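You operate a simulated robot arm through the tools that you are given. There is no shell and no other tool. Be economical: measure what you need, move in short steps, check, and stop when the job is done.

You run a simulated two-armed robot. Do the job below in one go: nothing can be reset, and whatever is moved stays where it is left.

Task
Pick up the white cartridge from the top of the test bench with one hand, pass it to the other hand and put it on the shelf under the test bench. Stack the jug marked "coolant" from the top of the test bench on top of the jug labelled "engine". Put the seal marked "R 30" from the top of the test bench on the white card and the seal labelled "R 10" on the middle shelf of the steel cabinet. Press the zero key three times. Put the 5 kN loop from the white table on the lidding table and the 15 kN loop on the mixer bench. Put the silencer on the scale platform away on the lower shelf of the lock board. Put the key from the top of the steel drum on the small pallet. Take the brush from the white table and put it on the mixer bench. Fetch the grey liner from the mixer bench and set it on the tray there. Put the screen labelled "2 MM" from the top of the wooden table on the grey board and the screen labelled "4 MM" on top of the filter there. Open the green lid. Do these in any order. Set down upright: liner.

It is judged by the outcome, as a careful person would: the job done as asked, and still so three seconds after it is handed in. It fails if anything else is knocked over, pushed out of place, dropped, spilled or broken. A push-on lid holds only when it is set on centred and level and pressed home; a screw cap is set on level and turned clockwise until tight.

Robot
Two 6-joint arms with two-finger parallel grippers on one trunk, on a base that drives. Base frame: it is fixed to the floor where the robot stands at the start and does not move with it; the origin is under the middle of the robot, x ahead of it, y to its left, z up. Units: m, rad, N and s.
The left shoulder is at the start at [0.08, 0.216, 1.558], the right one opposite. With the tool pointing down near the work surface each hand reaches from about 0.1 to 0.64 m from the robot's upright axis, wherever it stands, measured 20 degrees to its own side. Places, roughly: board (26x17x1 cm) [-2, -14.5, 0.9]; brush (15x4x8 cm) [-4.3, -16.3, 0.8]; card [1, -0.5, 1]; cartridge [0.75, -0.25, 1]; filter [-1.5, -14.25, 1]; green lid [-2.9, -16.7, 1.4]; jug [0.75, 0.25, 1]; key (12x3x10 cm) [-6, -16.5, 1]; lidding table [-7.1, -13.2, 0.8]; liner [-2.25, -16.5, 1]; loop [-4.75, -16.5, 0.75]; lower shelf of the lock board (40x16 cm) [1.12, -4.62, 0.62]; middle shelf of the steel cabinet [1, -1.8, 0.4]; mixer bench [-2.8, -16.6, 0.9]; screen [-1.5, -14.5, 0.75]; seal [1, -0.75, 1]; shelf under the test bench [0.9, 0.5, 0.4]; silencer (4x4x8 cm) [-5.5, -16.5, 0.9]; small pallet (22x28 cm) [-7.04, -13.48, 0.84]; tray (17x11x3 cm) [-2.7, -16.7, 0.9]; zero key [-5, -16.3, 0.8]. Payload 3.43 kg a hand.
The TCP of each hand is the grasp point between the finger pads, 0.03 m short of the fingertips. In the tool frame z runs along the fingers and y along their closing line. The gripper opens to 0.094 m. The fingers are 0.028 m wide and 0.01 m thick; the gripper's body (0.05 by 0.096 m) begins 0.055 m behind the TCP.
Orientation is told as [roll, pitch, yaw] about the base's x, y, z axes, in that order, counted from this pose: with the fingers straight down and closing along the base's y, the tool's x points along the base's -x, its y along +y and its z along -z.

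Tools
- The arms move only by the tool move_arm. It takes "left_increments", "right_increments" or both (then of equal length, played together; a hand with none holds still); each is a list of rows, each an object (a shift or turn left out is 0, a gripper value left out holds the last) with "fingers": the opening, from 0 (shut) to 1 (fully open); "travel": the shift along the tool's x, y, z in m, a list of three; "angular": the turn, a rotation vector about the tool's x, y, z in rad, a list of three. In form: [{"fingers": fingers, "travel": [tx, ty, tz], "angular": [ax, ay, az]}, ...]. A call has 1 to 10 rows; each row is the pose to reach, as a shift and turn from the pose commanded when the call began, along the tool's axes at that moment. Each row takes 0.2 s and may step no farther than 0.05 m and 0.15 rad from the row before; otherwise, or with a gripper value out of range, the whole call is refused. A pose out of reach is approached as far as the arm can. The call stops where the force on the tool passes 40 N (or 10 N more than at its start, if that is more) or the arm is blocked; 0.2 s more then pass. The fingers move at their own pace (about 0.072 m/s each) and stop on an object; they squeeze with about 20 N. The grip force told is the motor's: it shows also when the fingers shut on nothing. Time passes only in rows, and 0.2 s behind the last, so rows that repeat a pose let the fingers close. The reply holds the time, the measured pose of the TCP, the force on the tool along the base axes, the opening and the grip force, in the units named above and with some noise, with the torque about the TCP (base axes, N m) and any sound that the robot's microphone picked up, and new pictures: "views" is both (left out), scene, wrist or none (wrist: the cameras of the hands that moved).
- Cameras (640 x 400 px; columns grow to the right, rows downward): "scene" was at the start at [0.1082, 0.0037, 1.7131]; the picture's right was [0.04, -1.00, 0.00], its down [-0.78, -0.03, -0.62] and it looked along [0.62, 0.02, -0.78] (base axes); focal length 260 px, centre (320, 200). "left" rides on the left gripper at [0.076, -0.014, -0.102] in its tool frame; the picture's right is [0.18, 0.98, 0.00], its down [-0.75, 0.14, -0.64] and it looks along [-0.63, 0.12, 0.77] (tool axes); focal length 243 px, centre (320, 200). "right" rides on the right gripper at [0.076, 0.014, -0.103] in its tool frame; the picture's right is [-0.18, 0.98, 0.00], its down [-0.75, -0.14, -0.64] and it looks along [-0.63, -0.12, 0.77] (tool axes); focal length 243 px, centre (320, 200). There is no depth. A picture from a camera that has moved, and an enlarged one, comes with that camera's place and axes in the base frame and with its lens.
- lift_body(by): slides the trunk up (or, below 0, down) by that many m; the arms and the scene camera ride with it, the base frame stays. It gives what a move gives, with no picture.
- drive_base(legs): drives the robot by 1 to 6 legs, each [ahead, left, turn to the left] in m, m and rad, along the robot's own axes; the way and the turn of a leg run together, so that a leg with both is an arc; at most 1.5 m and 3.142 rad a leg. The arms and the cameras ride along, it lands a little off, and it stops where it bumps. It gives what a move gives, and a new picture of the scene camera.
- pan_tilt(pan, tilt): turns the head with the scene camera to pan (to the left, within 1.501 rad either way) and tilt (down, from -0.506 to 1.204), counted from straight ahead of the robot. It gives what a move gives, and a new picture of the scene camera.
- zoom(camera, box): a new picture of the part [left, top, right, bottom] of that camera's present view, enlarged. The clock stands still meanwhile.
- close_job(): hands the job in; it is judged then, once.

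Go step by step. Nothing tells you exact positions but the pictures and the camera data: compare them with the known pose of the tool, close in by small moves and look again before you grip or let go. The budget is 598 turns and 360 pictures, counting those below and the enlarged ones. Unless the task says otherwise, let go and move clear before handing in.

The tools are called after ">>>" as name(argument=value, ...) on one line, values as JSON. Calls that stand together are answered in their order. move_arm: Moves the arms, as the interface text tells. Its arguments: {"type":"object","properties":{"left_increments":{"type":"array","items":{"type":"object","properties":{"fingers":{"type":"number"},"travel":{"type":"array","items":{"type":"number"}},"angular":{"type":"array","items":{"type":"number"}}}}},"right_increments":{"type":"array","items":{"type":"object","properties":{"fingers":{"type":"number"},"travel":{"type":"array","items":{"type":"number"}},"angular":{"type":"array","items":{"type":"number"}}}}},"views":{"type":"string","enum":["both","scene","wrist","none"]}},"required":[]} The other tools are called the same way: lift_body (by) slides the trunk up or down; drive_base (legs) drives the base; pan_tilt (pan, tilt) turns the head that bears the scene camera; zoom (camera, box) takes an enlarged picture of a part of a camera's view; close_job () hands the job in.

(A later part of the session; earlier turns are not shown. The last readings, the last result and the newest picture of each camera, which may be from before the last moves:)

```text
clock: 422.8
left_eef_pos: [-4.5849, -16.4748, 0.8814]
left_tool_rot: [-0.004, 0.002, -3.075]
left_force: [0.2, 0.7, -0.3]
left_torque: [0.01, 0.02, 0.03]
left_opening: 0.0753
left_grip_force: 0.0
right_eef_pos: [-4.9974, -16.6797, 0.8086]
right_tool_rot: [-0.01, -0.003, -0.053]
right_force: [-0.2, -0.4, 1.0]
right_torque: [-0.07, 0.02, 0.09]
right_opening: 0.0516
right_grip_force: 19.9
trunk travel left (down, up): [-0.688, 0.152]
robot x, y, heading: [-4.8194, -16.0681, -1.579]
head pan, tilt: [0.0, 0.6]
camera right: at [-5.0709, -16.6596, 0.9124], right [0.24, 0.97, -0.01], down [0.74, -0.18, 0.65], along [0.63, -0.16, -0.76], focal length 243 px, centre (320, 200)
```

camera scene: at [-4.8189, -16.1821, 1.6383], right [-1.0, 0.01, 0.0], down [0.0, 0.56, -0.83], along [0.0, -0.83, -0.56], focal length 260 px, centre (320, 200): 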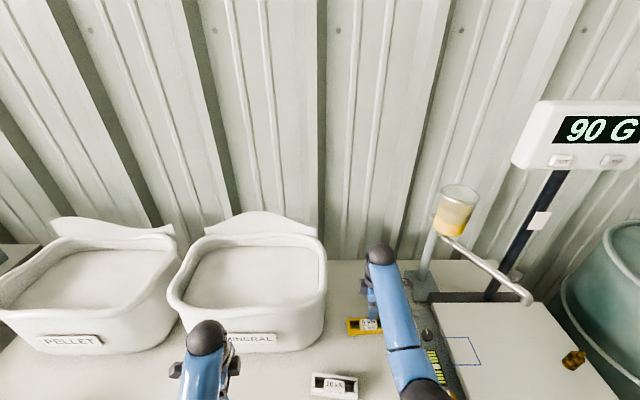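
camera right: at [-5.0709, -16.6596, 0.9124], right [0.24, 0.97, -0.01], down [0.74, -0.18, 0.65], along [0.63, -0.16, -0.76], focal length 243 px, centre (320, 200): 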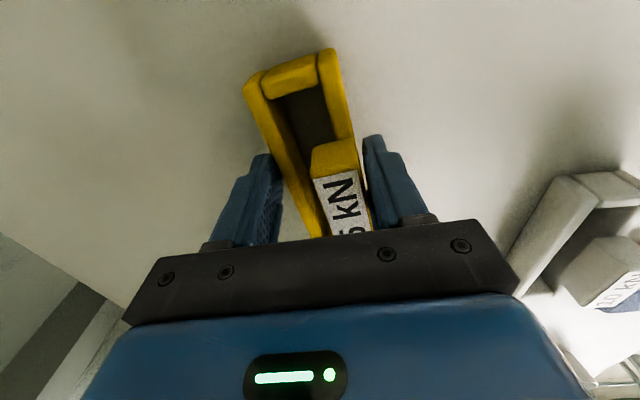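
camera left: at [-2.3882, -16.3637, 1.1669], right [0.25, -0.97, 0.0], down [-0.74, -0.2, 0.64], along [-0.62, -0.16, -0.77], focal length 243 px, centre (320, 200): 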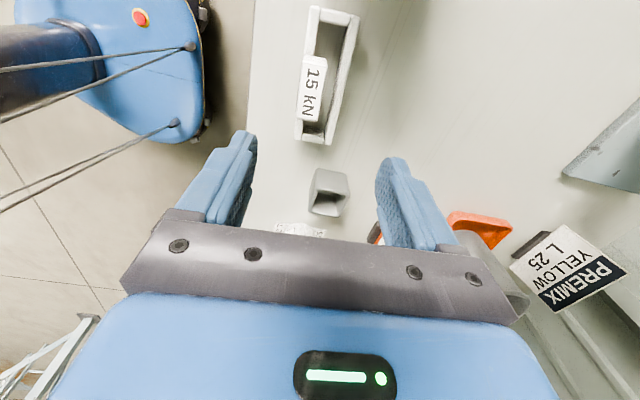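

Gripped. Lift, back off, raise the trunk, and drive to the drum.

>>> move_arm(right_increments=[{"travel": [0, 0, -0.03]}, {"travel": [0, 0, -0.07]}, {"travel": [0, 0, -0.11]}], views="none")

>>> drive_base(legs=[[-0.6, 0, 0], [0, -1.1, 0.01]])

>>> lift_body(by=0.15)

>>> zoom(camera="scene", box=[200, 150, 440, 300])

```text
clock: 423.6
left_eef_pos: [-4.5845, -16.4753, 0.8806]
left_tool_rot: [-0.005, 0.002, -3.077]
left_force: [0.7, 0.6, -0.1]
left_torque: [0.01, -0.01, 0.01]
left_opening: 0.0753
left_grip_force: 0.1
right_eef_pos: [-4.9957, -16.6773, 0.9188]
right_tool_rot: [-0.008, -0.003, -0.05]
right_force: [-0.2, -0.2, -2.3]
right_torque: [0.02, 0.02, -0.01]
right_opening: 0.0507
right_grip_force: 20.0
trunk travel left (down, up): [-0.688, 0.152]
robot x, y, heading: [-4.8187, -16.072, -1.58]
head pan, tilt: [0.0, 0.6]
```

```text
clock: 432.2
left_eef_pos: [-5.7043, -15.8849, 0.8818]
left_tool_rot: [-0.007, 0.002, -3.069]
left_force: [0.0, 0.0, 0.2]
left_torque: [0.0, 0.01, 0.02]
left_opening: 0.0751
left_grip_force: 0.1
right_eef_pos: [-6.1151, -16.0906, 0.9185]
right_tool_rot: [-0.007, -0.003, -0.046]
right_force: [0.3, 0.1, -1.3]
right_torque: [0.02, 0.01, -0.01]
right_opening: 0.048
right_grip_force: 20.3
trunk travel left (down, up): [-0.688, 0.152]
robot x, y, heading: [-5.9484, -15.4757, -1.569]
head pan, tilt: [0.0, 0.6]
camera scene: at [-5.941, -15.5979, 1.6378], right [-1.0, 0.0, 0.0], down [0.0, 0.57, -0.82], along [0.0, -0.82, -0.57], focal length 260 px, centre (320, 200)
```

scene: 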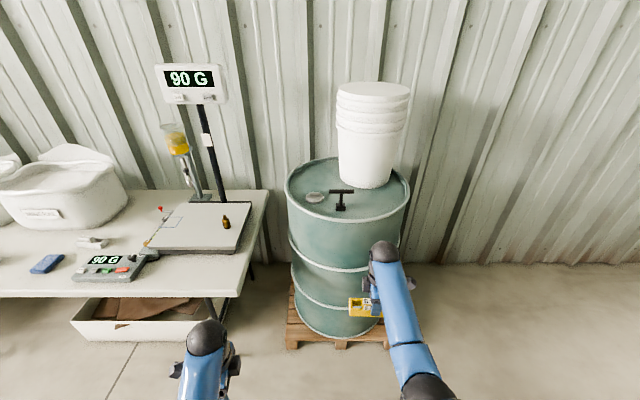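

```text
clock: 434.0
left_eef_pos: [-5.7054, -15.8837, 1.0309]
left_tool_rot: [-0.004, 0.002, -3.068]
left_force: [0.4, 0.2, 0.0]
left_torque: [-0.01, -0.01, 0.03]
left_opening: 0.0752
left_grip_force: 0.1
right_eef_pos: [-6.114, -16.091, 1.0686]
right_tool_rot: [-0.007, -0.005, -0.046]
right_force: [0.3, 0.5, -0.5]
right_torque: [-0.03, 0.0, 0.02]
right_opening: 0.048
right_grip_force: 19.7
trunk travel left (down, up): [-0.838, 0.002]
robot x, y, heading: [-5.9436, -15.4792, -1.57]
head pan, tilt: [0.0, 0.6]
```

```text
2.67 times, centred on (320, 225) of scene
camera zoom: at [-5.9417, -15.5981, 1.7877], right [-1.0, 0.0, 0.0], down [0.0, 0.57, -0.82], along [0.0, -0.82, -0.57], focal length 694 px, centre (320, 133)
```

zoom: 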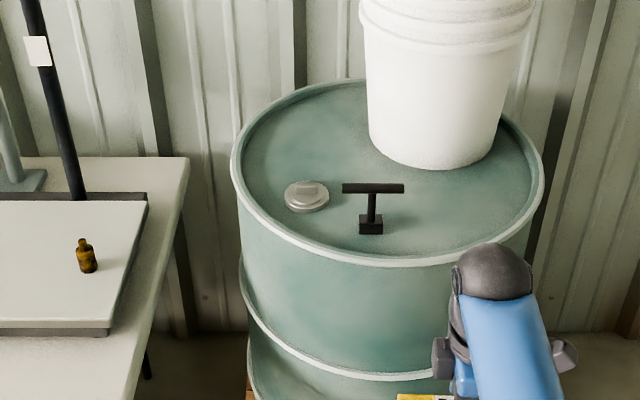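

Key: T-bar top at ≈(-6.024,-16.439,1.108), stem below. I'll grip its stem with the left hand pointing forward; first undo the left yaw.

>>> move_arm(left_increments=[{"angular": [0, 0, -0.15]}, {"angular": [0, 0, -0.3]}, {"angular": [0, 0, -0.45]}, {"angular": [0, 0, -0.6]}, {"angular": [0, 0, -0.75]}, {"angular": [0, 0, -0.9]}, {"angular": [0, 0, -1.05]}, {"angular": [0, 0, -1.2]}, {"angular": [0, 0, -1.35]}, {"angular": [0, 0, -1.5]}], views="none")

>>> move_arm(left_increments=[{"travel": [0, 0, 0], "angular": [0, -0.13, 0]}, {"travel": [0, 0, 0], "angular": [0, -0.26, 0]}, {"travel": [0, 0, 0], "angular": [0, -0.39, 0]}, {"travel": [0, 0, 0], "angular": [0, -0.52, 0]}, {"travel": [0, 0, 0], "angular": [0, -0.65, 0]}, {"travel": [0, 0, -0.01], "angular": [0, -0.78, 0]}, {"travel": [0, 0, -0.02], "angular": [0, -0.91, 0]}, {"travel": [0, 0, -0.03], "angular": [0, -1.04, 0]}, {"travel": [0, 0, -0.04], "angular": [0, -1.17, 0]}, {"travel": [0, 0, -0.05], "angular": [0, -1.3, 0]}], views="wrist")

```text
clock: 436.2
left_eef_pos: [-5.7046, -15.8836, 1.0324]
left_tool_rot: [0.002, 0.004, -1.568]
left_force: [0.2, -0.4, 0.1]
left_torque: [-0.02, 0.01, 0.01]
left_opening: 0.0752
left_grip_force: 0.0
right_eef_pos: [-6.1164, -16.0916, 1.0683]
right_tool_rot: [-0.007, -0.004, -0.046]
right_force: [-0.7, -0.4, -1.4]
right_torque: [-0.03, 0.0, 0.01]
right_opening: 0.0483
right_grip_force: 20.1
trunk travel left (down, up): [-0.838, 0.002]
robot x, y, heading: [-5.9457, -15.4807, -1.574]
head pan, tilt: [0.0, 0.6]
```

```text
clock: 438.4
left_eef_pos: [-5.706, -15.8845, 1.0805]
left_tool_rot: [0.005, -1.296, -1.571]
left_force: [-0.6, -0.1, -0.4]
left_torque: [-0.05, -0.01, 0.03]
left_opening: 0.0752
left_grip_force: 0.1
right_eef_pos: [-6.1165, -16.091, 1.0683]
right_tool_rot: [-0.006, -0.003, -0.047]
right_force: [-0.1, 0.4, -0.8]
right_torque: [-0.02, 0.05, -0.01]
right_opening: 0.0479
right_grip_force: 19.3
trunk travel left (down, up): [-0.838, 0.002]
robot x, y, heading: [-5.9457, -15.4771, -1.569]
head pan, tilt: [0.0, 0.6]
camera left: at [-5.72, -15.7664, 1.0346], right [0.98, 0.05, -0.18], down [0.14, 0.41, 0.9], along [0.12, -0.91, 0.4], focal length 243 px, centre (320, 200)
```

left: 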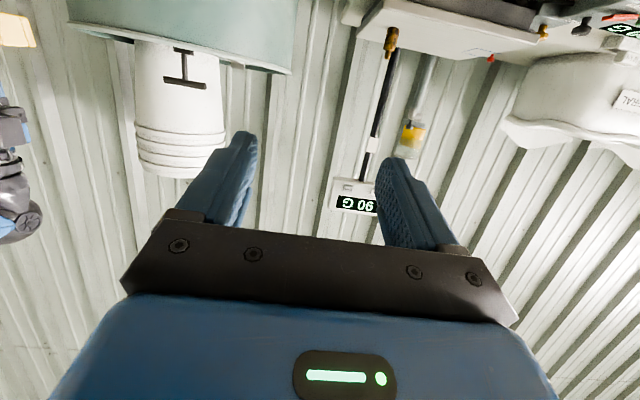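

Drive right 0.318 and ahead 0.42.

>>> drive_base(legs=[[0, -0.318, 0], [0.42, 0, 0]])

>>> zoom(camera="left", box=[0, 0, 640, 400])

```text
clock: 442.7
left_eef_pos: [-6.013, -16.2946, 1.0804]
left_tool_rot: [0.004, -1.297, -1.559]
left_force: [-0.4, -0.2, -0.3]
left_torque: [0.0, 0.01, 0.01]
left_opening: 0.0753
left_grip_force: 0.0
right_eef_pos: [-6.4193, -16.5059, 1.0702]
right_tool_rot: [-0.009, -0.004, -0.036]
right_force: [0.1, 0.1, -0.8]
right_torque: [-0.01, 0.0, -0.01]
right_opening: 0.0479
right_grip_force: 19.9
trunk travel left (down, up): [-0.838, 0.002]
robot x, y, heading: [-6.2559, -15.8983, -1.559]
head pan, tilt: [0.0, 0.6]
camera scene: at [-6.2521, -16.0097, 1.7881], right [-1.0, -0.01, 0.0], down [-0.01, 0.56, -0.83], along [0.01, -0.83, -0.56], focal length 260 px, centre (320, 200)
```

scene: 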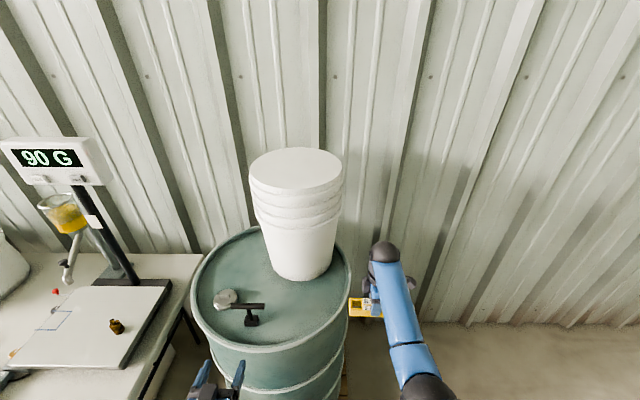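

```text
1.00 times, centred on (320, 200) of left (not enlarged: the box is as wide or as high as the picture)
camera zoom: at [-6.0286, -16.1776, 1.0353], right [0.98, 0.06, -0.18], down [0.13, 0.42, 0.9], along [0.13, -0.91, 0.4], focal length 243 px, centre (320, 200)
```

zoom: 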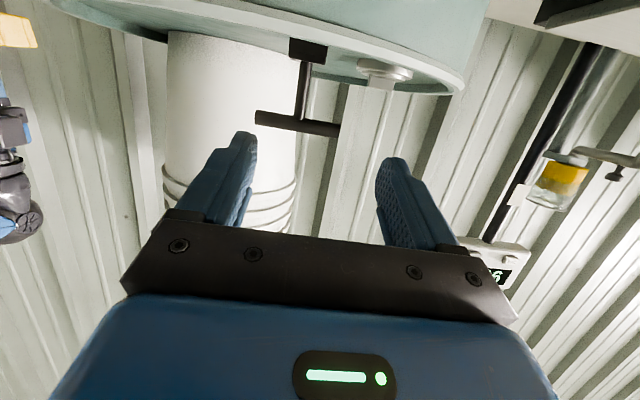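

Advance onto the stem.

>>> move_arm(left_increments=[{"travel": [0, -0.009, 0.03]}, {"travel": [0, -0.0177, 0.06]}, {"travel": [0, -0.0177, 0.1]}], views="wrist")

```text
clock: 443.5
left_eef_pos: [-6.0304, -16.3979, 1.052]
left_tool_rot: [0.004, -1.291, -1.559]
left_force: [-1.7, -1.1, 0.5]
left_torque: [-0.02, 0.0, 0.03]
left_opening: 0.0751
left_grip_force: 0.2
right_eef_pos: [-6.4205, -16.5107, 1.0672]
right_tool_rot: [-0.007, -0.003, -0.036]
right_force: [0.3, 0.6, -1.0]
right_torque: [-0.01, 0.01, 0.0]
right_opening: 0.0481
right_grip_force: 19.7
trunk travel left (down, up): [-0.838, 0.002]
robot x, y, heading: [-6.2541, -15.8964, -1.559]
head pan, tilt: [0.0, 0.6]
camera left: at [-6.0465, -16.2796, 1.0075], right [0.98, 0.06, -0.18], down [0.14, 0.41, 0.9], along [0.13, -0.91, 0.4], focal length 243 px, centre (320, 200)
```

left: 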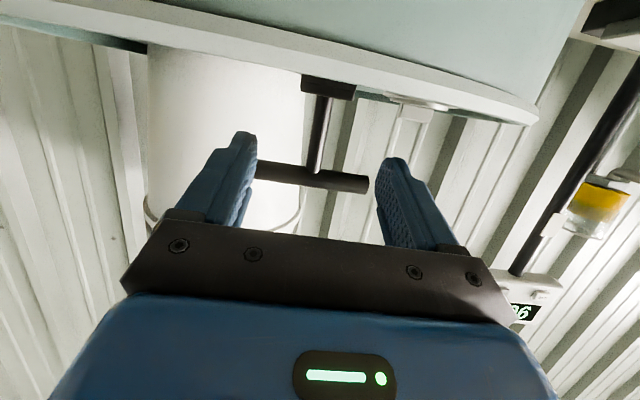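

>>> move_arm(left_increments=[{"travel": [-0.004, 0.001, 0.03]}, {"travel": [-0.007, 0.001, 0.06]}], views="wrist")

```text
clock: 444.1
left_eef_pos: [-6.0275, -16.4575, 1.0408]
left_tool_rot: [0.001, -1.293, -1.558]
left_force: [-0.1, 0.1, -1.5]
left_torque: [0.01, -0.01, -0.02]
left_opening: 0.0751
left_grip_force: 0.1
right_eef_pos: [-6.4215, -16.5118, 1.0681]
right_tool_rot: [-0.006, -0.003, -0.035]
right_force: [-0.2, 0.0, -1.2]
right_torque: [0.03, 0.0, 0.0]
right_opening: 0.0481
right_grip_force: 20.0
trunk travel left (down, up): [-0.838, 0.002]
robot x, y, heading: [-6.2587, -15.8956, -1.559]
head pan, tilt: [0.0, 0.6]
camera left: at [-6.0426, -16.3396, 0.9964], right [0.98, 0.06, -0.18], down [0.14, 0.41, 0.9], along [0.13, -0.91, 0.4], focal length 243 px, centre (320, 200)
```

left: 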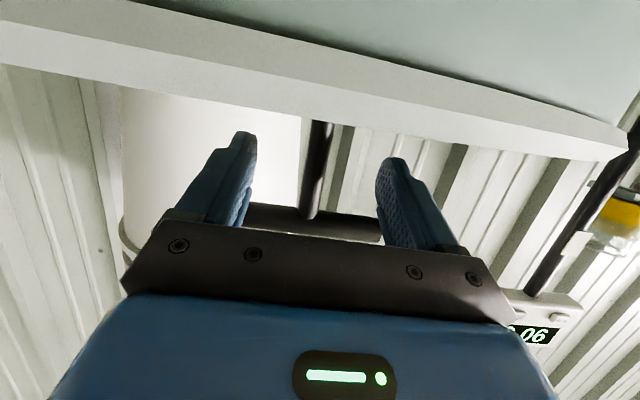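

>>> move_arm(left_increments=[{"travel": [-0.004, 0, 0.015]}, {"travel": [-0.008, 0, 0.03]}], views="both")

>>> zoom(camera="scene", box=[190, 260, 350, 360])

```text
clock: 444.7
left_eef_pos: [-6.0253, -16.4882, 1.0407]
left_tool_rot: [0.004, -1.293, -1.561]
left_force: [0.1, 0.0, -0.6]
left_torque: [0.0, 0.02, 0.0]
left_opening: 0.0753
left_grip_force: 0.1
right_eef_pos: [-6.4201, -16.5096, 1.0672]
right_tool_rot: [-0.008, -0.004, -0.034]
right_force: [-0.3, 0.3, -1.3]
right_torque: [0.01, -0.02, -0.03]
right_opening: 0.0479
right_grip_force: 20.3
trunk travel left (down, up): [-0.838, 0.002]
robot x, y, heading: [-6.2526, -15.8963, -1.559]
head pan, tilt: [0.0, 0.6]
camera scene: at [-6.252, -16.016, 1.7876], right [-1.0, -0.01, 0.0], down [-0.01, 0.57, -0.82], along [0.01, -0.82, -0.57], focal length 260 px, centre (320, 200)
camera left: at [-6.0411, -16.3697, 0.9958], right [0.98, 0.06, -0.18], down [0.13, 0.41, 0.9], along [0.13, -0.91, 0.4], focal length 243 px, centre (320, 200)
```

scene: 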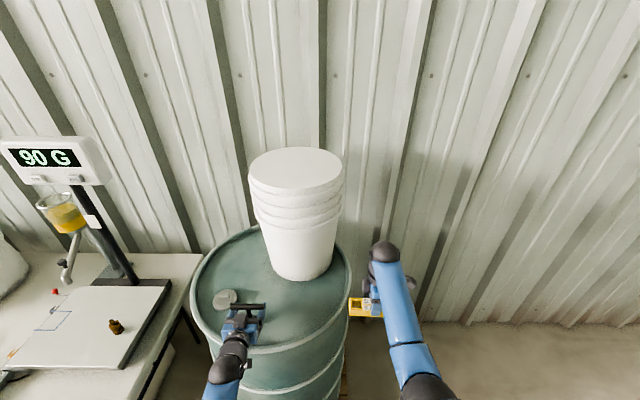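
left: 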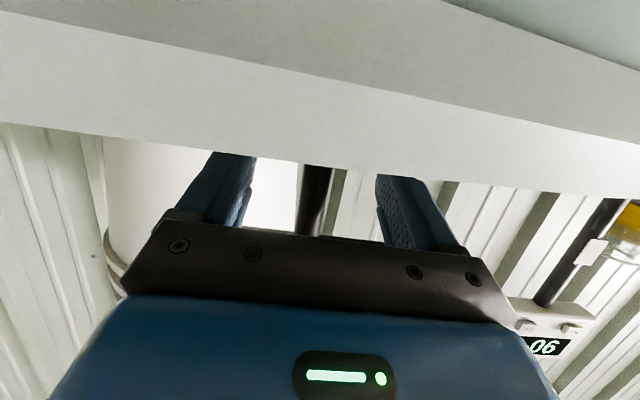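

```text
4.00 times, centred on (270, 310) of scene
camera zoom: at [-6.252, -16.016, 1.7876], right [-1.0, -0.01, 0.0], down [-0.01, 0.57, -0.82], along [0.01, -0.82, -0.57], focal length 1041 px, centre (520, -240)
```

zoom: 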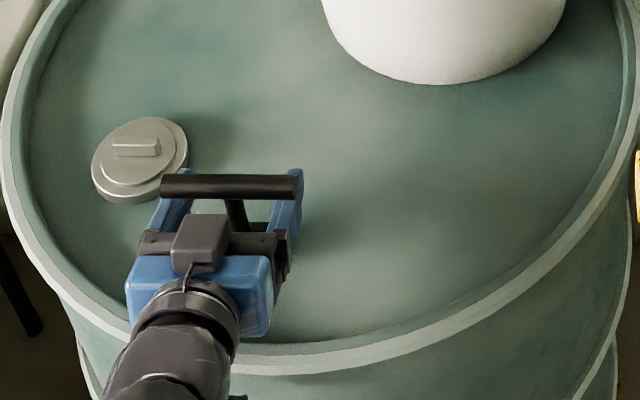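

The stem lies between the fingers near the TCP. Close.

>>> move_arm(left_increments=[{"fingers": 0.5}, {"fingers": 0.2}, {"fingers": 0.0}, {"fingers": 0.0}], views="none")

>>> move_arm(left_increments=[{"travel": [-0.01, 0, -0.003]}, {"travel": [-0.025, 0, -0.007]}, {"travel": [-0.045, 0, -0.013]}, {"travel": [-0.065, 0, -0.018]}], views="both")

```text
clock: 445.7
left_eef_pos: [-6.0257, -16.4878, 1.0426]
left_tool_rot: [0.004, -1.294, -1.561]
left_force: [-0.2, -0.4, 2.6]
left_torque: [-0.02, 0.01, -0.02]
left_opening: 0.0178
left_grip_force: 20.0
right_eef_pos: [-6.4194, -16.5088, 1.0684]
right_tool_rot: [-0.007, -0.004, -0.035]
right_force: [0.0, 1.3, -1.2]
right_torque: [0.01, 0.0, 0.04]
right_opening: 0.0482
right_grip_force: 20.0
trunk travel left (down, up): [-0.838, 0.002]
robot x, y, heading: [-6.2563, -15.8935, -1.558]
head pan, tilt: [0.0, 0.6]
```

```text
clock: 446.7
left_eef_pos: [-6.0287, -16.4839, 1.1113]
left_tool_rot: [0.002, -1.294, -1.559]
left_force: [0.3, 0.1, -1.7]
left_torque: [-0.03, 0.01, -0.02]
left_opening: 0.0177
left_grip_force: 19.3
right_eef_pos: [-6.4207, -16.5097, 1.0675]
right_tool_rot: [-0.006, -0.004, -0.037]
right_force: [-0.1, -0.6, -0.4]
right_torque: [0.06, -0.01, 0.0]
right_opening: 0.0482
right_grip_force: 19.4
trunk travel left (down, up): [-0.838, 0.002]
robot x, y, heading: [-6.2562, -15.8978, -1.56]
head pan, tilt: [0.0, 0.6]
camera scene: at [-6.2522, -16.0139, 1.7877], right [-1.0, -0.01, 0.0], down [-0.01, 0.57, -0.82], along [0.01, -0.82, -0.57], focal length 260 px, centre (320, 200)
camera left: at [-6.0445, -16.366, 1.066], right [0.98, 0.06, -0.18], down [0.14, 0.41, 0.9], along [0.13, -0.91, 0.4], focal length 243 px, centre (320, 200)
```

scene: 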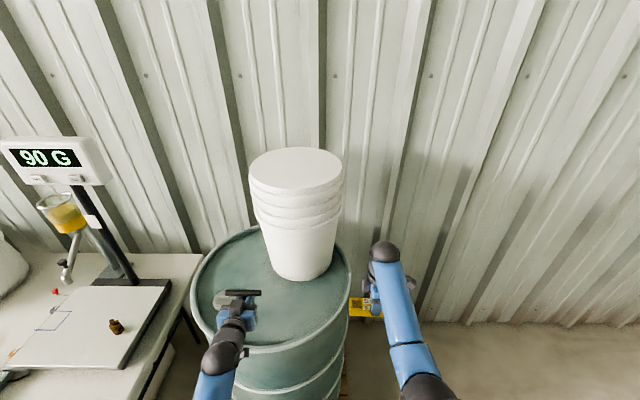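
left: 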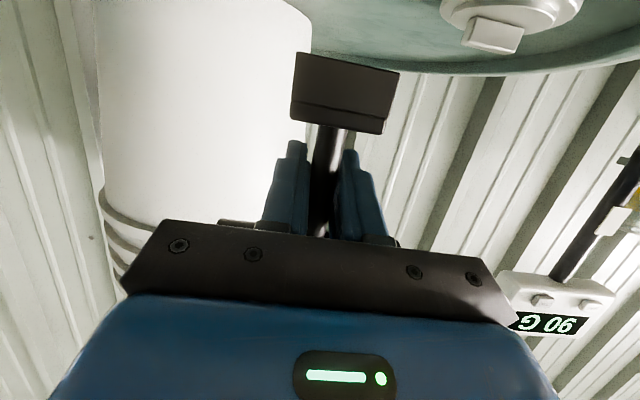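

Key lifted. Back off and turn around toward the lidding table.

>>> drive_base(legs=[[-0.75, 0, 0], [0, 0, -1.57], [0, 0, -1.3]])

>>> pan_tilt(pan=0, tilt=0.4)

```text
clock: 456.8
left_eef_pos: [-6.8695, -14.8733, 1.1037]
left_tool_rot: [-0.051, -1.289, 2.411]
left_force: [0.6, -0.6, -1.4]
left_torque: [0.01, 0.01, -0.02]
left_opening: 0.0175
left_grip_force: 19.7
right_eef_pos: [-6.6193, -14.5895, 1.0715]
right_tool_rot: [-0.009, 0.011, -2.373]
right_force: [-0.1, 0.2, -1.3]
right_torque: [0.01, -0.03, -0.02]
right_opening: 0.0482
right_grip_force: 19.4
trunk travel left (down, up): [-0.838, 0.002]
robot x, y, heading: [-6.281, -15.1228, 2.359]
head pan, tilt: [0.0, 0.6]
stopped in leg 3: the robot was blocked; the commanded pose is now the measured one
camera scene: at [-6.3852, -15.0525, 1.7869], right [0.7, 0.71, 0.01], down [0.41, -0.39, -0.82], along [-0.58, 0.58, -0.57], focal length 260 px, centre (320, 200)
```

scene: 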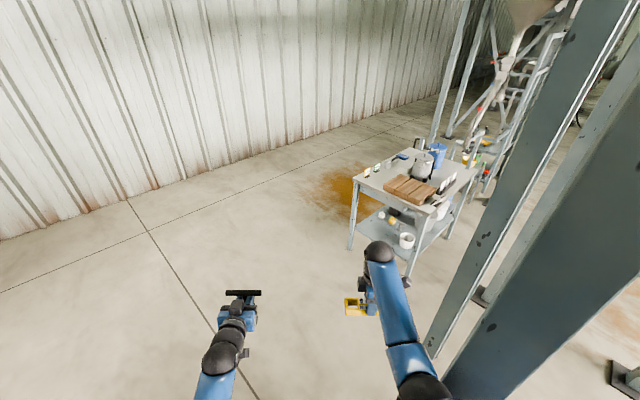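

```text
clock: 457.5
left_eef_pos: [-6.8703, -14.8702, 1.1025]
left_tool_rot: [-0.067, -1.287, 2.422]
left_force: [0.0, -0.1, -0.8]
left_torque: [0.03, 0.04, 0.02]
left_opening: 0.0177
left_grip_force: 20.2
right_eef_pos: [-6.6171, -14.5888, 1.0696]
right_tool_rot: [-0.005, 0.015, -2.379]
right_force: [0.2, 0.0, -2.3]
right_torque: [0.01, 0.0, 0.04]
right_opening: 0.0481
right_grip_force: 20.0
trunk travel left (down, up): [-0.838, 0.002]
robot x, y, heading: [-6.2782, -15.129, 2.357]
head pan, tilt: [0.0, 0.4]
camera scene: at [-6.3941, -15.0511, 1.8048], right [0.71, 0.71, 0.02], down [0.29, -0.27, -0.92], along [-0.64, 0.65, -0.4], focal length 260 px, centre (320, 200)
```

scene: 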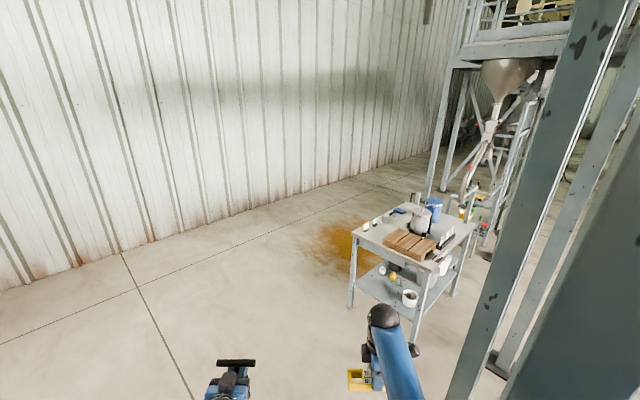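

A steel column is at the right. Zoom on the lidding table.

>>> zoom(camera="scene", box=[330, 180, 490, 280])

```text
4.00 times, centred on (410, 230) of scene
camera zoom: at [-6.3941, -15.0511, 1.8048], right [0.71, 0.71, 0.02], down [0.29, -0.27, -0.92], along [-0.64, 0.65, -0.4], focal length 1041 px, centre (-40, 80)
```

zoom: 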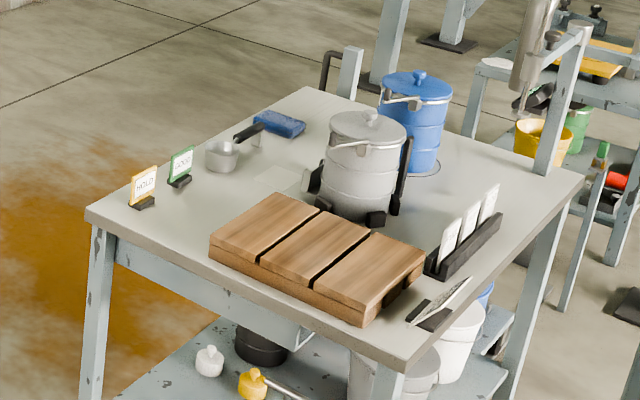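

Plan: 5 kN loop to the free strip left of the pallet (≈(-7.245,-13.55)). Drive ahead, then turn to face +y.

>>> drive_base(legs=[[1.1, 0.15, 0], [0, 0, -0.787]])

>>> pan_tilt(pan=0, tilt=0.75)

```text
clock: 458.6
left_eef_pos: [-6.874, -14.8685, 1.112]
left_tool_rot: [-0.041, -1.297, 2.4]
left_force: [0.3, 0.4, -1.9]
left_torque: [0.01, 0.05, 0.0]
left_opening: 0.0179
left_grip_force: 20.3
right_eef_pos: [-6.621, -14.5908, 1.07]
right_tool_rot: [-0.007, 0.012, -2.37]
right_force: [-1.0, -0.1, -1.4]
right_torque: [0.01, -0.01, 0.02]
right_opening: 0.0482
right_grip_force: 19.5
trunk travel left (down, up): [-0.838, 0.002]
robot x, y, heading: [-6.2953, -15.1132, 2.362]
head pan, tilt: [0.0, 0.4]
stopped in leg 1: the robot was blocked; the commanded pose is now the measured one
camera scene: at [-6.3871, -15.048, 1.8072], right [0.7, 0.71, 0.01], down [0.28, -0.26, -0.92], along [-0.65, 0.65, -0.38], focal length 260 px, centre (320, 200)
```

scene: 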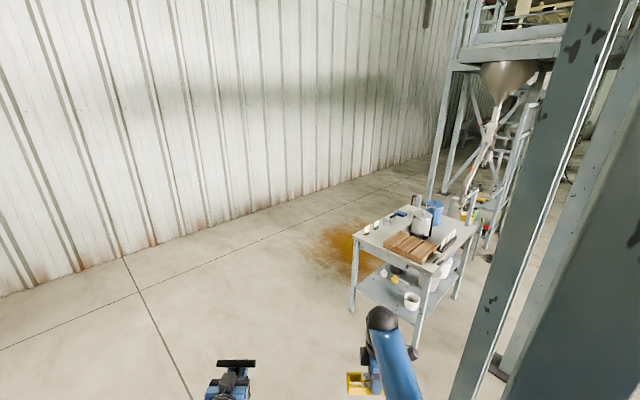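

```text
clock: 459.4
left_eef_pos: [-6.8755, -14.8661, 1.1106]
left_tool_rot: [-0.053, -1.296, 2.408]
left_force: [0.0, 0.8, -0.9]
left_torque: [0.0, -0.04, -0.02]
left_opening: 0.0179
left_grip_force: 20.0
right_eef_pos: [-6.6186, -14.5885, 1.0702]
right_tool_rot: [-0.003, 0.012, -2.375]
right_force: [0.1, -0.6, -2.3]
right_torque: [0.0, 0.0, 0.0]
right_opening: 0.0483
right_grip_force: 20.0
trunk travel left (down, up): [-0.838, 0.002]
robot x, y, heading: [-6.2941, -15.1172, 2.354]
head pan, tilt: [0.0, 0.75]
camera scene: at [-6.3836, -15.0561, 1.7754], right [0.71, 0.71, 0.01], down [0.49, -0.47, -0.74], along [-0.51, 0.53, -0.68], focal length 260 px, centre (320, 200)
```

scene: 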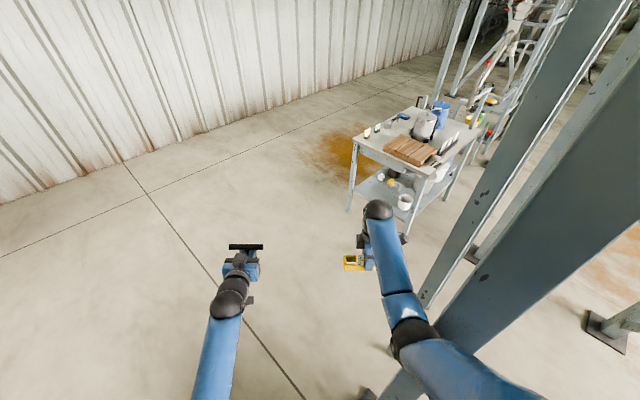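

The right elbow rests on the column. Move left first.

>>> drive_base(legs=[[-0.05, 0.35, 0]])

```text
clock: 461.7
left_eef_pos: [-7.0789, -15.1272, 1.11]
left_tool_rot: [0.008, -1.291, 2.339]
left_force: [0.3, 0.6, -1.9]
left_torque: [0.01, 0.0, -0.02]
left_opening: 0.0179
left_grip_force: 20.1
right_eef_pos: [-6.8207, -14.8536, 1.0638]
right_tool_rot: [0.003, -0.004, -2.388]
right_force: [-0.1, 0.1, -1.6]
right_torque: [-0.01, 0.02, -0.02]
right_opening: 0.0481
right_grip_force: 20.1
trunk travel left (down, up): [-0.838, 0.002]
robot x, y, heading: [-6.5116, -15.4015, 2.344]
head pan, tilt: [0.0, 0.75]
camera scene: at [-6.5853, -15.314, 1.7749], right [0.71, 0.7, 0.0], down [0.48, -0.49, -0.73], along [-0.51, 0.52, -0.68], focal length 260 px, centre (320, 200)
```

scene: 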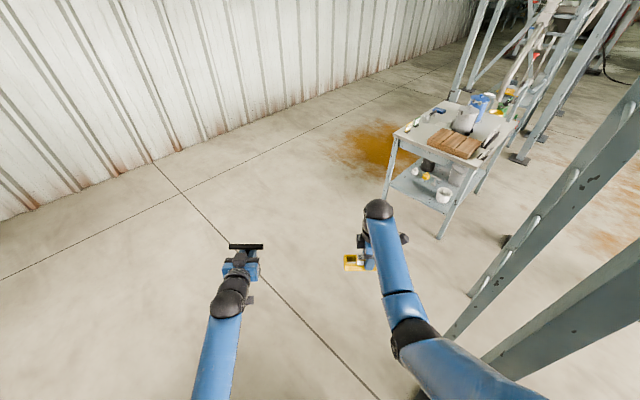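

>>> drive_base(legs=[[1.05, 0.1, 0], [0, 0, -0.774]])

```text
clock: 469.1
left_eef_pos: [-7.4919, -14.1313, 1.1112]
left_tool_rot: [-0.001, -1.292, 1.536]
left_force: [-0.3, 0.5, -1.5]
left_torque: [-0.02, -0.01, 0.0]
left_opening: 0.0178
left_grip_force: 19.9
right_eef_pos: [-7.114, -14.1291, 1.0629]
right_tool_rot: [0.002, -0.002, 3.087]
right_force: [-0.3, 0.1, -1.4]
right_torque: [0.03, -0.01, 0.01]
right_opening: 0.0482
right_grip_force: 20.4
trunk travel left (down, up): [-0.838, 0.002]
robot x, y, heading: [-7.2903, -14.7296, 1.534]
head pan, tilt: [0.0, 0.75]
camera scene: at [-7.2866, -14.6154, 1.7749], right [1.0, -0.04, 0.0], down [-0.02, -0.68, -0.73], along [0.03, 0.73, -0.68], focal length 260 px, centre (320, 200)
```

scene: 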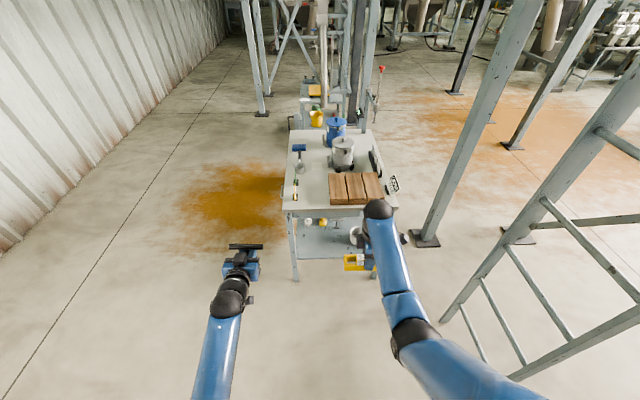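

Turn the right hand (with the loop) back to natural yaw.

>>> move_arm(right_increments=[{"angular": [0, 0, 0.15]}, {"angular": [0, 0, 0.3]}, {"angular": [0, 0, 0.45]}, {"angular": [0, 0, 0.6]}, {"angular": [0, 0, 0.75]}, {"angular": [0, 0, 0.9]}, {"angular": [0, 0, 1.05]}, {"angular": [0, 0, 1.2]}, {"angular": [0, 0, 1.35]}, {"angular": [0, 0, 1.5]}], views="none")

>>> drive_base(legs=[[0.4, 0.1, 0.035]])

>>> lift_body(by=-0.1)

>>> zoom(camera="right", box=[0, 0, 640, 400])

```text
clock: 471.3
left_eef_pos: [-7.4909, -14.1307, 1.1109]
left_tool_rot: [0.002, -1.292, 1.535]
left_force: [-0.6, -0.4, -0.7]
left_torque: [-0.02, -0.02, -0.02]
left_opening: 0.018
left_grip_force: 19.4
right_eef_pos: [-7.1141, -14.1295, 1.0635]
right_tool_rot: [0.002, 0.002, 1.583]
right_force: [0.4, -0.2, -1.6]
right_torque: [-0.02, 0.02, 0.0]
right_opening: 0.048
right_grip_force: 19.8
trunk travel left (down, up): [-0.838, 0.002]
robot x, y, heading: [-7.2931, -14.7285, 1.537]
head pan, tilt: [0.0, 0.75]
```

```text
clock: 473.9
left_eef_pos: [-7.6073, -13.7412, 1.1114]
left_tool_rot: [0.005, -1.294, 1.569]
left_force: [0.2, 0.3, -1.1]
left_torque: [0.0, 0.01, 0.02]
left_opening: 0.0179
left_grip_force: 20.1
right_eef_pos: [-7.2301, -13.7252, 1.065]
right_tool_rot: [0.002, 0.001, 1.622]
right_force: [-0.3, -0.4, -0.4]
right_torque: [-0.01, 0.0, 0.02]
right_opening: 0.0482
right_grip_force: 20.2
trunk travel left (down, up): [-0.838, 0.002]
robot x, y, heading: [-7.3885, -14.3252, 1.576]
head pan, tilt: [0.0, 0.75]
camera scene: at [-7.3838, -14.2187, 1.7752], right [1.0, 0.0, 0.0], down [0.0, -0.68, -0.73], along [0.0, 0.73, -0.68], focal length 260 px, centre (320, 200)
```

scene: 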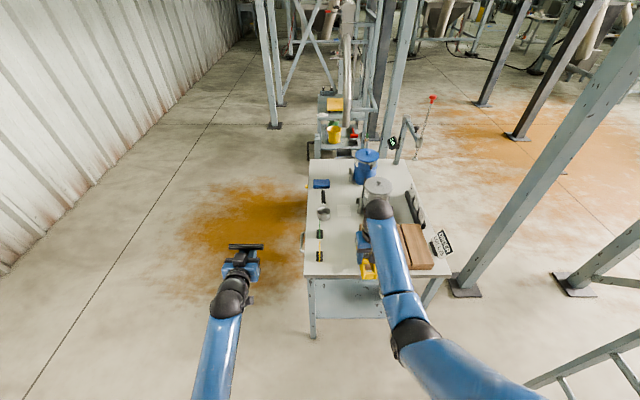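

```text
clock: 475.2
left_eef_pos: [-7.608, -13.7391, 1.0102]
left_tool_rot: [0.002, -1.292, 1.57]
left_force: [-0.7, 1.0, -1.6]
left_torque: [0.02, 0.01, -0.03]
left_opening: 0.0179
left_grip_force: 19.8
right_eef_pos: [-7.2311, -13.7229, 0.9631]
right_tool_rot: [0.001, 0.001, 1.622]
right_force: [-0.5, -0.2, -0.7]
right_torque: [-0.02, 0.01, 0.01]
right_opening: 0.0481
right_grip_force: 20.0
trunk travel left (down, up): [-0.738, 0.102]
robot x, y, heading: [-7.3896, -14.3248, 1.572]
head pan, tilt: [0.0, 0.75]
```

```text
1.00 times, centred on (320, 200) of right (not enlarged: the box is as wide or as high as the picture)
camera zoom: at [-7.2388, -13.7992, 1.0669], right [-0.99, 0.13, 0.0], down [0.1, 0.76, 0.64], along [0.08, 0.63, -0.77], focal length 243 px, centre (320, 200)
```

zoom: 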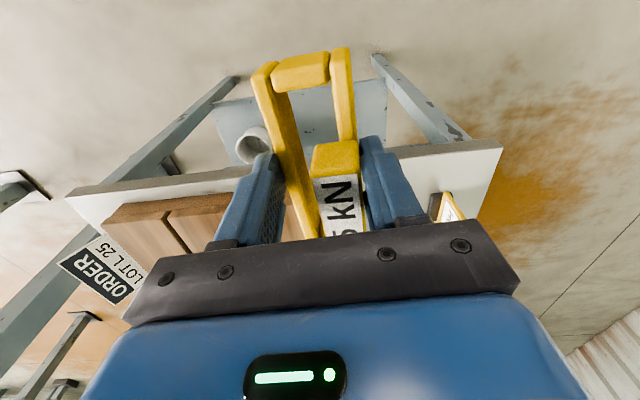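

Free strip x −7.35…−7.16. Drive ahead 0.15 and lower the loop.

>>> drive_base(legs=[[0.155, 0, 0]])

>>> move_arm(right_increments=[{"travel": [-0.02, 0.02, 0.02]}, {"travel": [-0.02, 0.022, 0.06]}, {"travel": [-0.02, 0.022, 0.09]}], views="wrist")

```text
clock: 476.6
left_eef_pos: [-7.6089, -13.5919, 1.0109]
left_tool_rot: [0.002, -1.294, 1.574]
left_force: [0.6, 0.3, -1.4]
left_torque: [0.0, -0.01, 0.02]
left_opening: 0.0179
left_grip_force: 20.1
right_eef_pos: [-7.2322, -13.5756, 0.9631]
right_tool_rot: [0.003, -0.001, 1.625]
right_force: [0.5, -0.1, -0.8]
right_torque: [0.05, 0.01, 0.03]
right_opening: 0.0478
right_grip_force: 20.0
trunk travel left (down, up): [-0.738, 0.102]
robot x, y, heading: [-7.387, -14.1775, 1.571]
head pan, tilt: [0.0, 0.75]
camera scene: at [-7.3851, -14.0701, 1.6753], right [1.0, 0.0, 0.0], down [0.0, -0.68, -0.73], along [0.0, 0.73, -0.68], focal length 260 px, centre (320, 200)
```

scene: 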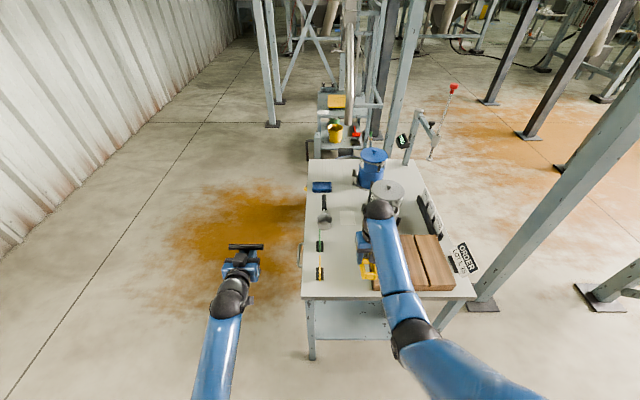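

```text
clock: 477.4
left_eef_pos: [-7.608, -13.5884, 1.0095]
left_tool_rot: [0.005, -1.289, 1.571]
left_force: [-0.2, -0.1, -1.3]
left_torque: [-0.02, -0.02, 0.03]
left_opening: 0.0176
left_grip_force: 19.8
right_eef_pos: [-7.2533, -13.5559, 0.8745]
right_tool_rot: [0.002, 0.004, 1.621]
right_force: [0.1, 0.3, -1.6]
right_torque: [-0.01, 0.0, -0.02]
right_opening: 0.0479
right_grip_force: 20.0
trunk travel left (down, up): [-0.738, 0.102]
robot x, y, heading: [-7.3846, -14.1799, 1.576]
head pan, tilt: [0.0, 0.75]
camera right: at [-7.2619, -13.6327, 0.9779], right [-0.99, 0.13, 0.0], down [0.1, 0.76, 0.64], along [0.08, 0.63, -0.77], focal length 243 px, centre (320, 200)
```

right: 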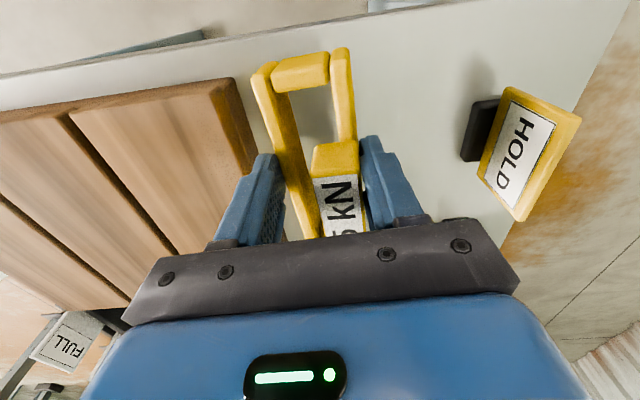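

The loop is too near the pallet edge (x≈-7.217); shift 3.5 cm away, then lower to contact.

>>> move_arm(right_increments=[{"travel": [0, 0.02, 0]}, {"travel": [0, 0.036, 0]}, {"travel": [0, 0.036, 0.01]}, {"travel": [0, 0.036, 0.018]}, {"travel": [0, 0.036, 0.025]}, {"travel": [0, 0.036, 0.03]}], views="wrist")

```text
clock: 478.8
left_eef_pos: [-7.6087, -13.5888, 1.0096]
left_tool_rot: [0.002, -1.289, 1.573]
left_force: [-0.2, 0.1, -1.2]
left_torque: [0.02, -0.03, 0.0]
left_opening: 0.0179
left_grip_force: 20.0
right_eef_pos: [-7.2905, -13.5566, 0.8433]
right_tool_rot: [0.002, 0.003, 1.624]
right_force: [0.7, 0.5, -1.4]
right_torque: [-0.01, -0.01, 0.02]
right_opening: 0.0483
right_grip_force: 19.9
trunk travel left (down, up): [-0.738, 0.102]
robot x, y, heading: [-7.3844, -14.1796, 1.566]
head pan, tilt: [0.0, 0.75]
camera right: at [-7.2988, -13.6328, 0.9478], right [-0.99, 0.13, 0.0], down [0.1, 0.76, 0.64], along [0.08, 0.63, -0.77], focal length 243 px, centre (320, 200)
```

right: 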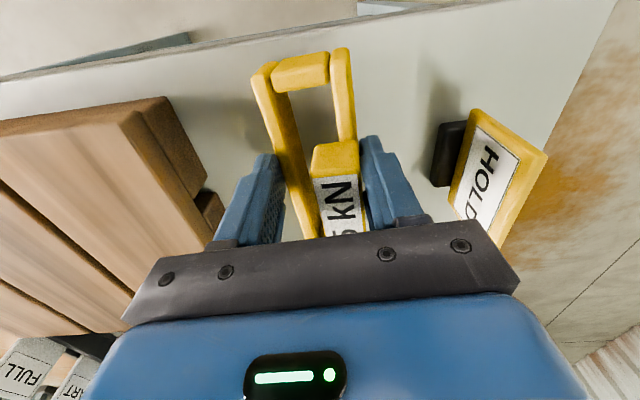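

>>> move_arm(right_increments=[{"travel": [0, -0.002, 0.005]}, {"travel": [0, -0.002, 0.01]}, {"travel": [0, -0.002, 0.015]}, {"travel": [0, -0.002, 0.02]}, {"travel": [0, -0.002, 0.025]}], views="none")

```text
clock: 479.9
left_eef_pos: [-7.6099, -13.5926, 1.0111]
left_tool_rot: [-0.005, -1.292, 1.578]
left_force: [0.9, 0.2, -2.3]
left_torque: [-0.01, -0.01, -0.01]
left_opening: 0.018
left_grip_force: 20.4
right_eef_pos: [-7.2907, -13.5583, 0.8217]
right_tool_rot: [0.004, -0.003, 1.623]
right_force: [-5.9, -1.9, 28.5]
right_torque: [-0.15, -0.37, -0.05]
right_opening: 0.0499
right_grip_force: 20.1
trunk travel left (down, up): [-0.738, 0.102]
robot x, y, heading: [-7.3843, -14.1863, 1.575]
head pan, tilt: [0.0, 0.75]
```

Contact (table ≈0.777). Relax and release.

>>> move_arm(right_increments=[{"travel": [0, 0, -0.003]}, {"travel": [0, 0, -0.003], "fingers": 0.62}, {"travel": [0, 0, -0.003], "fingers": 0.65}, {"travel": [0, 0, -0.03]}, {"travel": [0, 0, -0.07]}, {"travel": [0, 0, -0.11]}], views="wrist")

```text
clock: 481.4
left_eef_pos: [-7.6097, -13.5906, 1.0106]
left_tool_rot: [0.001, -1.291, 1.575]
left_force: [1.3, -0.6, -0.7]
left_torque: [0.03, 0.01, 0.02]
left_opening: 0.0179
left_grip_force: 19.7
right_eef_pos: [-7.2864, -13.5608, 0.9264]
right_tool_rot: [0.001, 0.002, 1.622]
right_force: [0.2, 0.4, 0.3]
right_torque: [0.01, -0.02, 0.01]
right_opening: 0.0613
right_grip_force: 0.0
trunk travel left (down, up): [-0.738, 0.102]
robot x, y, heading: [-7.3884, -14.1785, 1.576]
head pan, tilt: [0.0, 0.75]
camera right: at [-7.2956, -13.6357, 1.0298], right [-0.99, 0.13, 0.0], down [0.1, 0.76, 0.64], along [0.08, 0.63, -0.77], focal length 243 px, centre (320, 200)
```

right: 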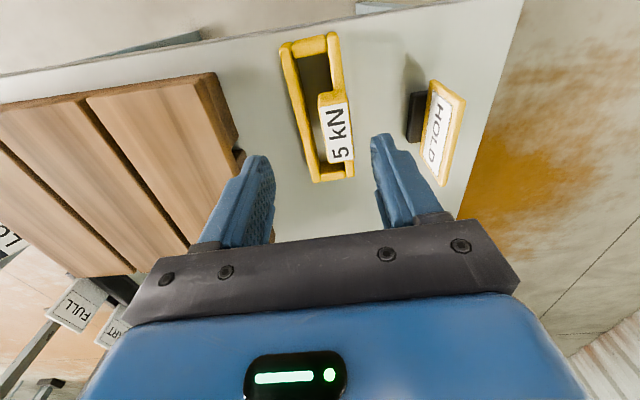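

5 kN loop placed. Now bring the key: raise trunk, shift the left hand inward, drive right.

>>> lift_body(by=0.1)

>>> move_arm(left_increments=[{"travel": [0, -0.03, 0]}, {"travel": [0, -0.06, 0]}, {"travel": [0, -0.09, 0]}, {"travel": [0, -0.12, 0]}], right_increments=[{"travel": [0.03, -0.02, 0]}, {"travel": [0.06, -0.04, 0]}, {"travel": [0.09, -0.06, 0]}, {"travel": [0.12, -0.08, 0]}], views="none")

>>> drive_base(legs=[[0, -0.42, 0]])

```text
clock: 482.7
left_eef_pos: [-7.6079, -13.5913, 1.1094]
left_tool_rot: [0.001, -1.291, 1.571]
left_force: [-0.4, 0.1, -1.6]
left_torque: [-0.01, 0.01, 0.0]
left_opening: 0.0181
left_grip_force: 19.9
right_eef_pos: [-7.2871, -13.559, 1.026]
right_tool_rot: [0.002, 0.001, 1.624]
right_force: [-0.7, -0.6, -0.1]
right_torque: [0.01, 0.01, 0.0]
right_opening: 0.061
right_grip_force: 0.0
trunk travel left (down, up): [-0.838, 0.002]
robot x, y, heading: [-7.3889, -14.1805, 1.578]
head pan, tilt: [0.0, 0.75]
```

```text
clock: 483.7
left_eef_pos: [-7.489, -13.5905, 1.1105]
left_tool_rot: [0.005, -1.293, 1.571]
left_force: [0.5, -0.1, -2.0]
left_torque: [0.01, 0.0, -0.05]
left_opening: 0.0177
left_grip_force: 20.2
right_eef_pos: [-7.2022, -13.673, 1.0268]
right_tool_rot: [0.004, 0.002, 1.624]
right_force: [0.0, -0.1, 0.4]
right_torque: [0.02, 0.01, 0.0]
right_opening: 0.0611
right_grip_force: 0.0
trunk travel left (down, up): [-0.838, 0.002]
robot x, y, heading: [-7.3871, -14.1799, 1.566]
head pan, tilt: [0.0, 0.75]
```

```text
clock: 486.3
left_eef_pos: [-7.0759, -13.5883, 1.1098]
left_tool_rot: [-0.007, -1.291, 1.592]
left_force: [0.1, -0.1, -1.1]
left_torque: [-0.02, 0.0, -0.04]
left_opening: 0.0182
left_grip_force: 20.3
right_eef_pos: [-6.7878, -13.6669, 1.0271]
right_tool_rot: [0.0, 0.001, 1.633]
right_force: [0.1, 0.0, 0.5]
right_torque: [0.03, -0.01, 0.0]
right_opening: 0.0613
right_grip_force: 0.1
trunk travel left (down, up): [-0.838, 0.002]
robot x, y, heading: [-6.9606, -14.1725, 1.581]
head pan, tilt: [0.0, 0.75]
camera scene: at [-6.9672, -14.0632, 1.7749], right [1.0, 0.01, 0.0], down [0.01, -0.68, -0.73], along [-0.01, 0.73, -0.68], focal length 260 px, centre (320, 200)
```

scene: 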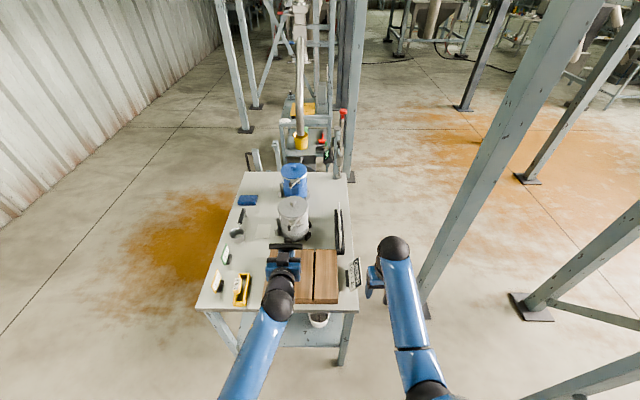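

Lower the trunk 0.15 and move the key over the middle slat.

>>> lift_body(by=-0.15)

>>> move_arm(left_increments=[{"travel": [-0.01, -0.014, 0.04]}, {"travel": [-0.02, -0.026, 0.08]}, {"travel": [-0.022, -0.026, 0.085]}], views="wrist")

>>> zoom(camera="scene", box=[210, 180, 370, 280])

```text
clock: 488.0
left_eef_pos: [-7.0724, -13.5872, 0.9602]
left_tool_rot: [0.002, -1.291, 1.582]
left_force: [-0.1, -0.5, -0.9]
left_torque: [0.0, -0.01, -0.01]
left_opening: 0.0176
left_grip_force: 20.1
right_eef_pos: [-6.7857, -13.6682, 0.8768]
right_tool_rot: [0.003, 0.003, 1.633]
right_force: [0.2, 0.7, -0.2]
right_torque: [0.03, 0.01, 0.0]
right_opening: 0.0612
right_grip_force: 0.1
trunk travel left (down, up): [-0.688, 0.152]
robot x, y, heading: [-6.9662, -14.1751, 1.583]
head pan, tilt: [0.0, 0.75]
```

```text
clock: 488.8
left_eef_pos: [-7.0486, -13.5016, 0.9579]
left_tool_rot: [0.001, -1.292, 1.587]
left_force: [0.2, 0.4, -1.4]
left_torque: [-0.01, -0.01, -0.01]
left_opening: 0.0177
left_grip_force: 20.0
right_eef_pos: [-6.7857, -13.6669, 0.8766]
right_tool_rot: [0.003, 0.001, 1.633]
right_force: [0.2, 0.5, -0.6]
right_torque: [0.0, 0.01, 0.0]
right_opening: 0.061
right_grip_force: 0.2
trunk travel left (down, up): [-0.688, 0.152]
robot x, y, heading: [-6.9652, -14.1757, 1.583]
head pan, tilt: [0.0, 0.75]
camera left: at [-7.0325, -13.6223, 0.9134], right [-0.98, -0.07, -0.18], down [-0.14, -0.41, 0.9], along [-0.13, 0.91, 0.4], focal length 243 px, centre (320, 200)
```

left: 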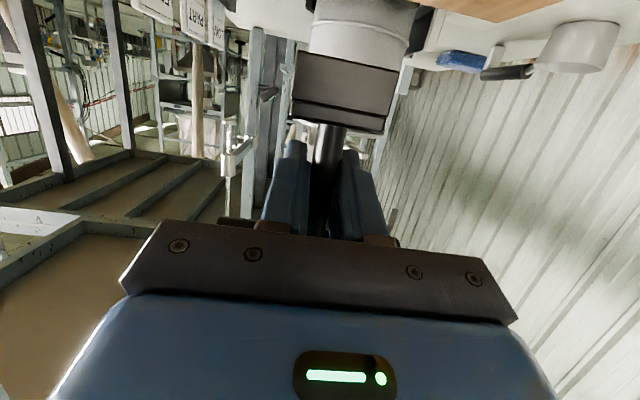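

```text
4.00 times, centred on (290, 230) of scene
camera zoom: at [-6.9639, -14.0645, 1.625], right [1.0, 0.01, 0.0], down [0.01, -0.68, -0.73], along [-0.01, 0.73, -0.68], focal length 1041 px, centre (440, 80)
```

zoom: 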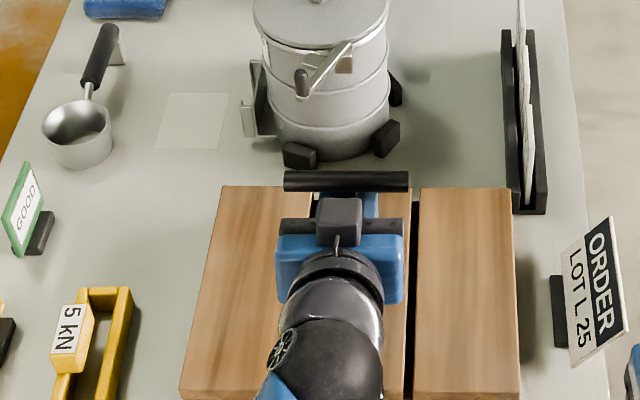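

Key is over the middle slat. Lower until contact.

>>> move_arm(left_increments=[{"travel": [0.02, 0.0, 0.006]}, {"travel": [0.035, 0.0, 0.01]}, {"travel": [0.045, 0.0, 0.013]}, {"travel": [0.051, 0.0, 0.0147]}, {"travel": [0.057, 0, 0.0164]}, {"travel": [0.063, 0, 0.018]}], views="none")

```text
clock: 490.2
left_eef_pos: [-7.049, -13.5017, 0.8926]
left_tool_rot: [-0.001, -1.288, 1.584]
left_force: [0.5, 1.1, -2.6]
left_torque: [0.02, 0.01, 0.01]
left_opening: 0.018
left_grip_force: 19.7
right_eef_pos: [-6.7873, -13.6675, 0.8759]
right_tool_rot: [0.002, 0.001, 1.634]
right_force: [0.2, -0.2, -1.4]
right_torque: [0.02, -0.02, -0.03]
right_opening: 0.0607
right_grip_force: 0.0
trunk travel left (down, up): [-0.688, 0.152]
robot x, y, heading: [-6.9635, -14.1754, 1.583]
head pan, tilt: [0.0, 0.75]
```

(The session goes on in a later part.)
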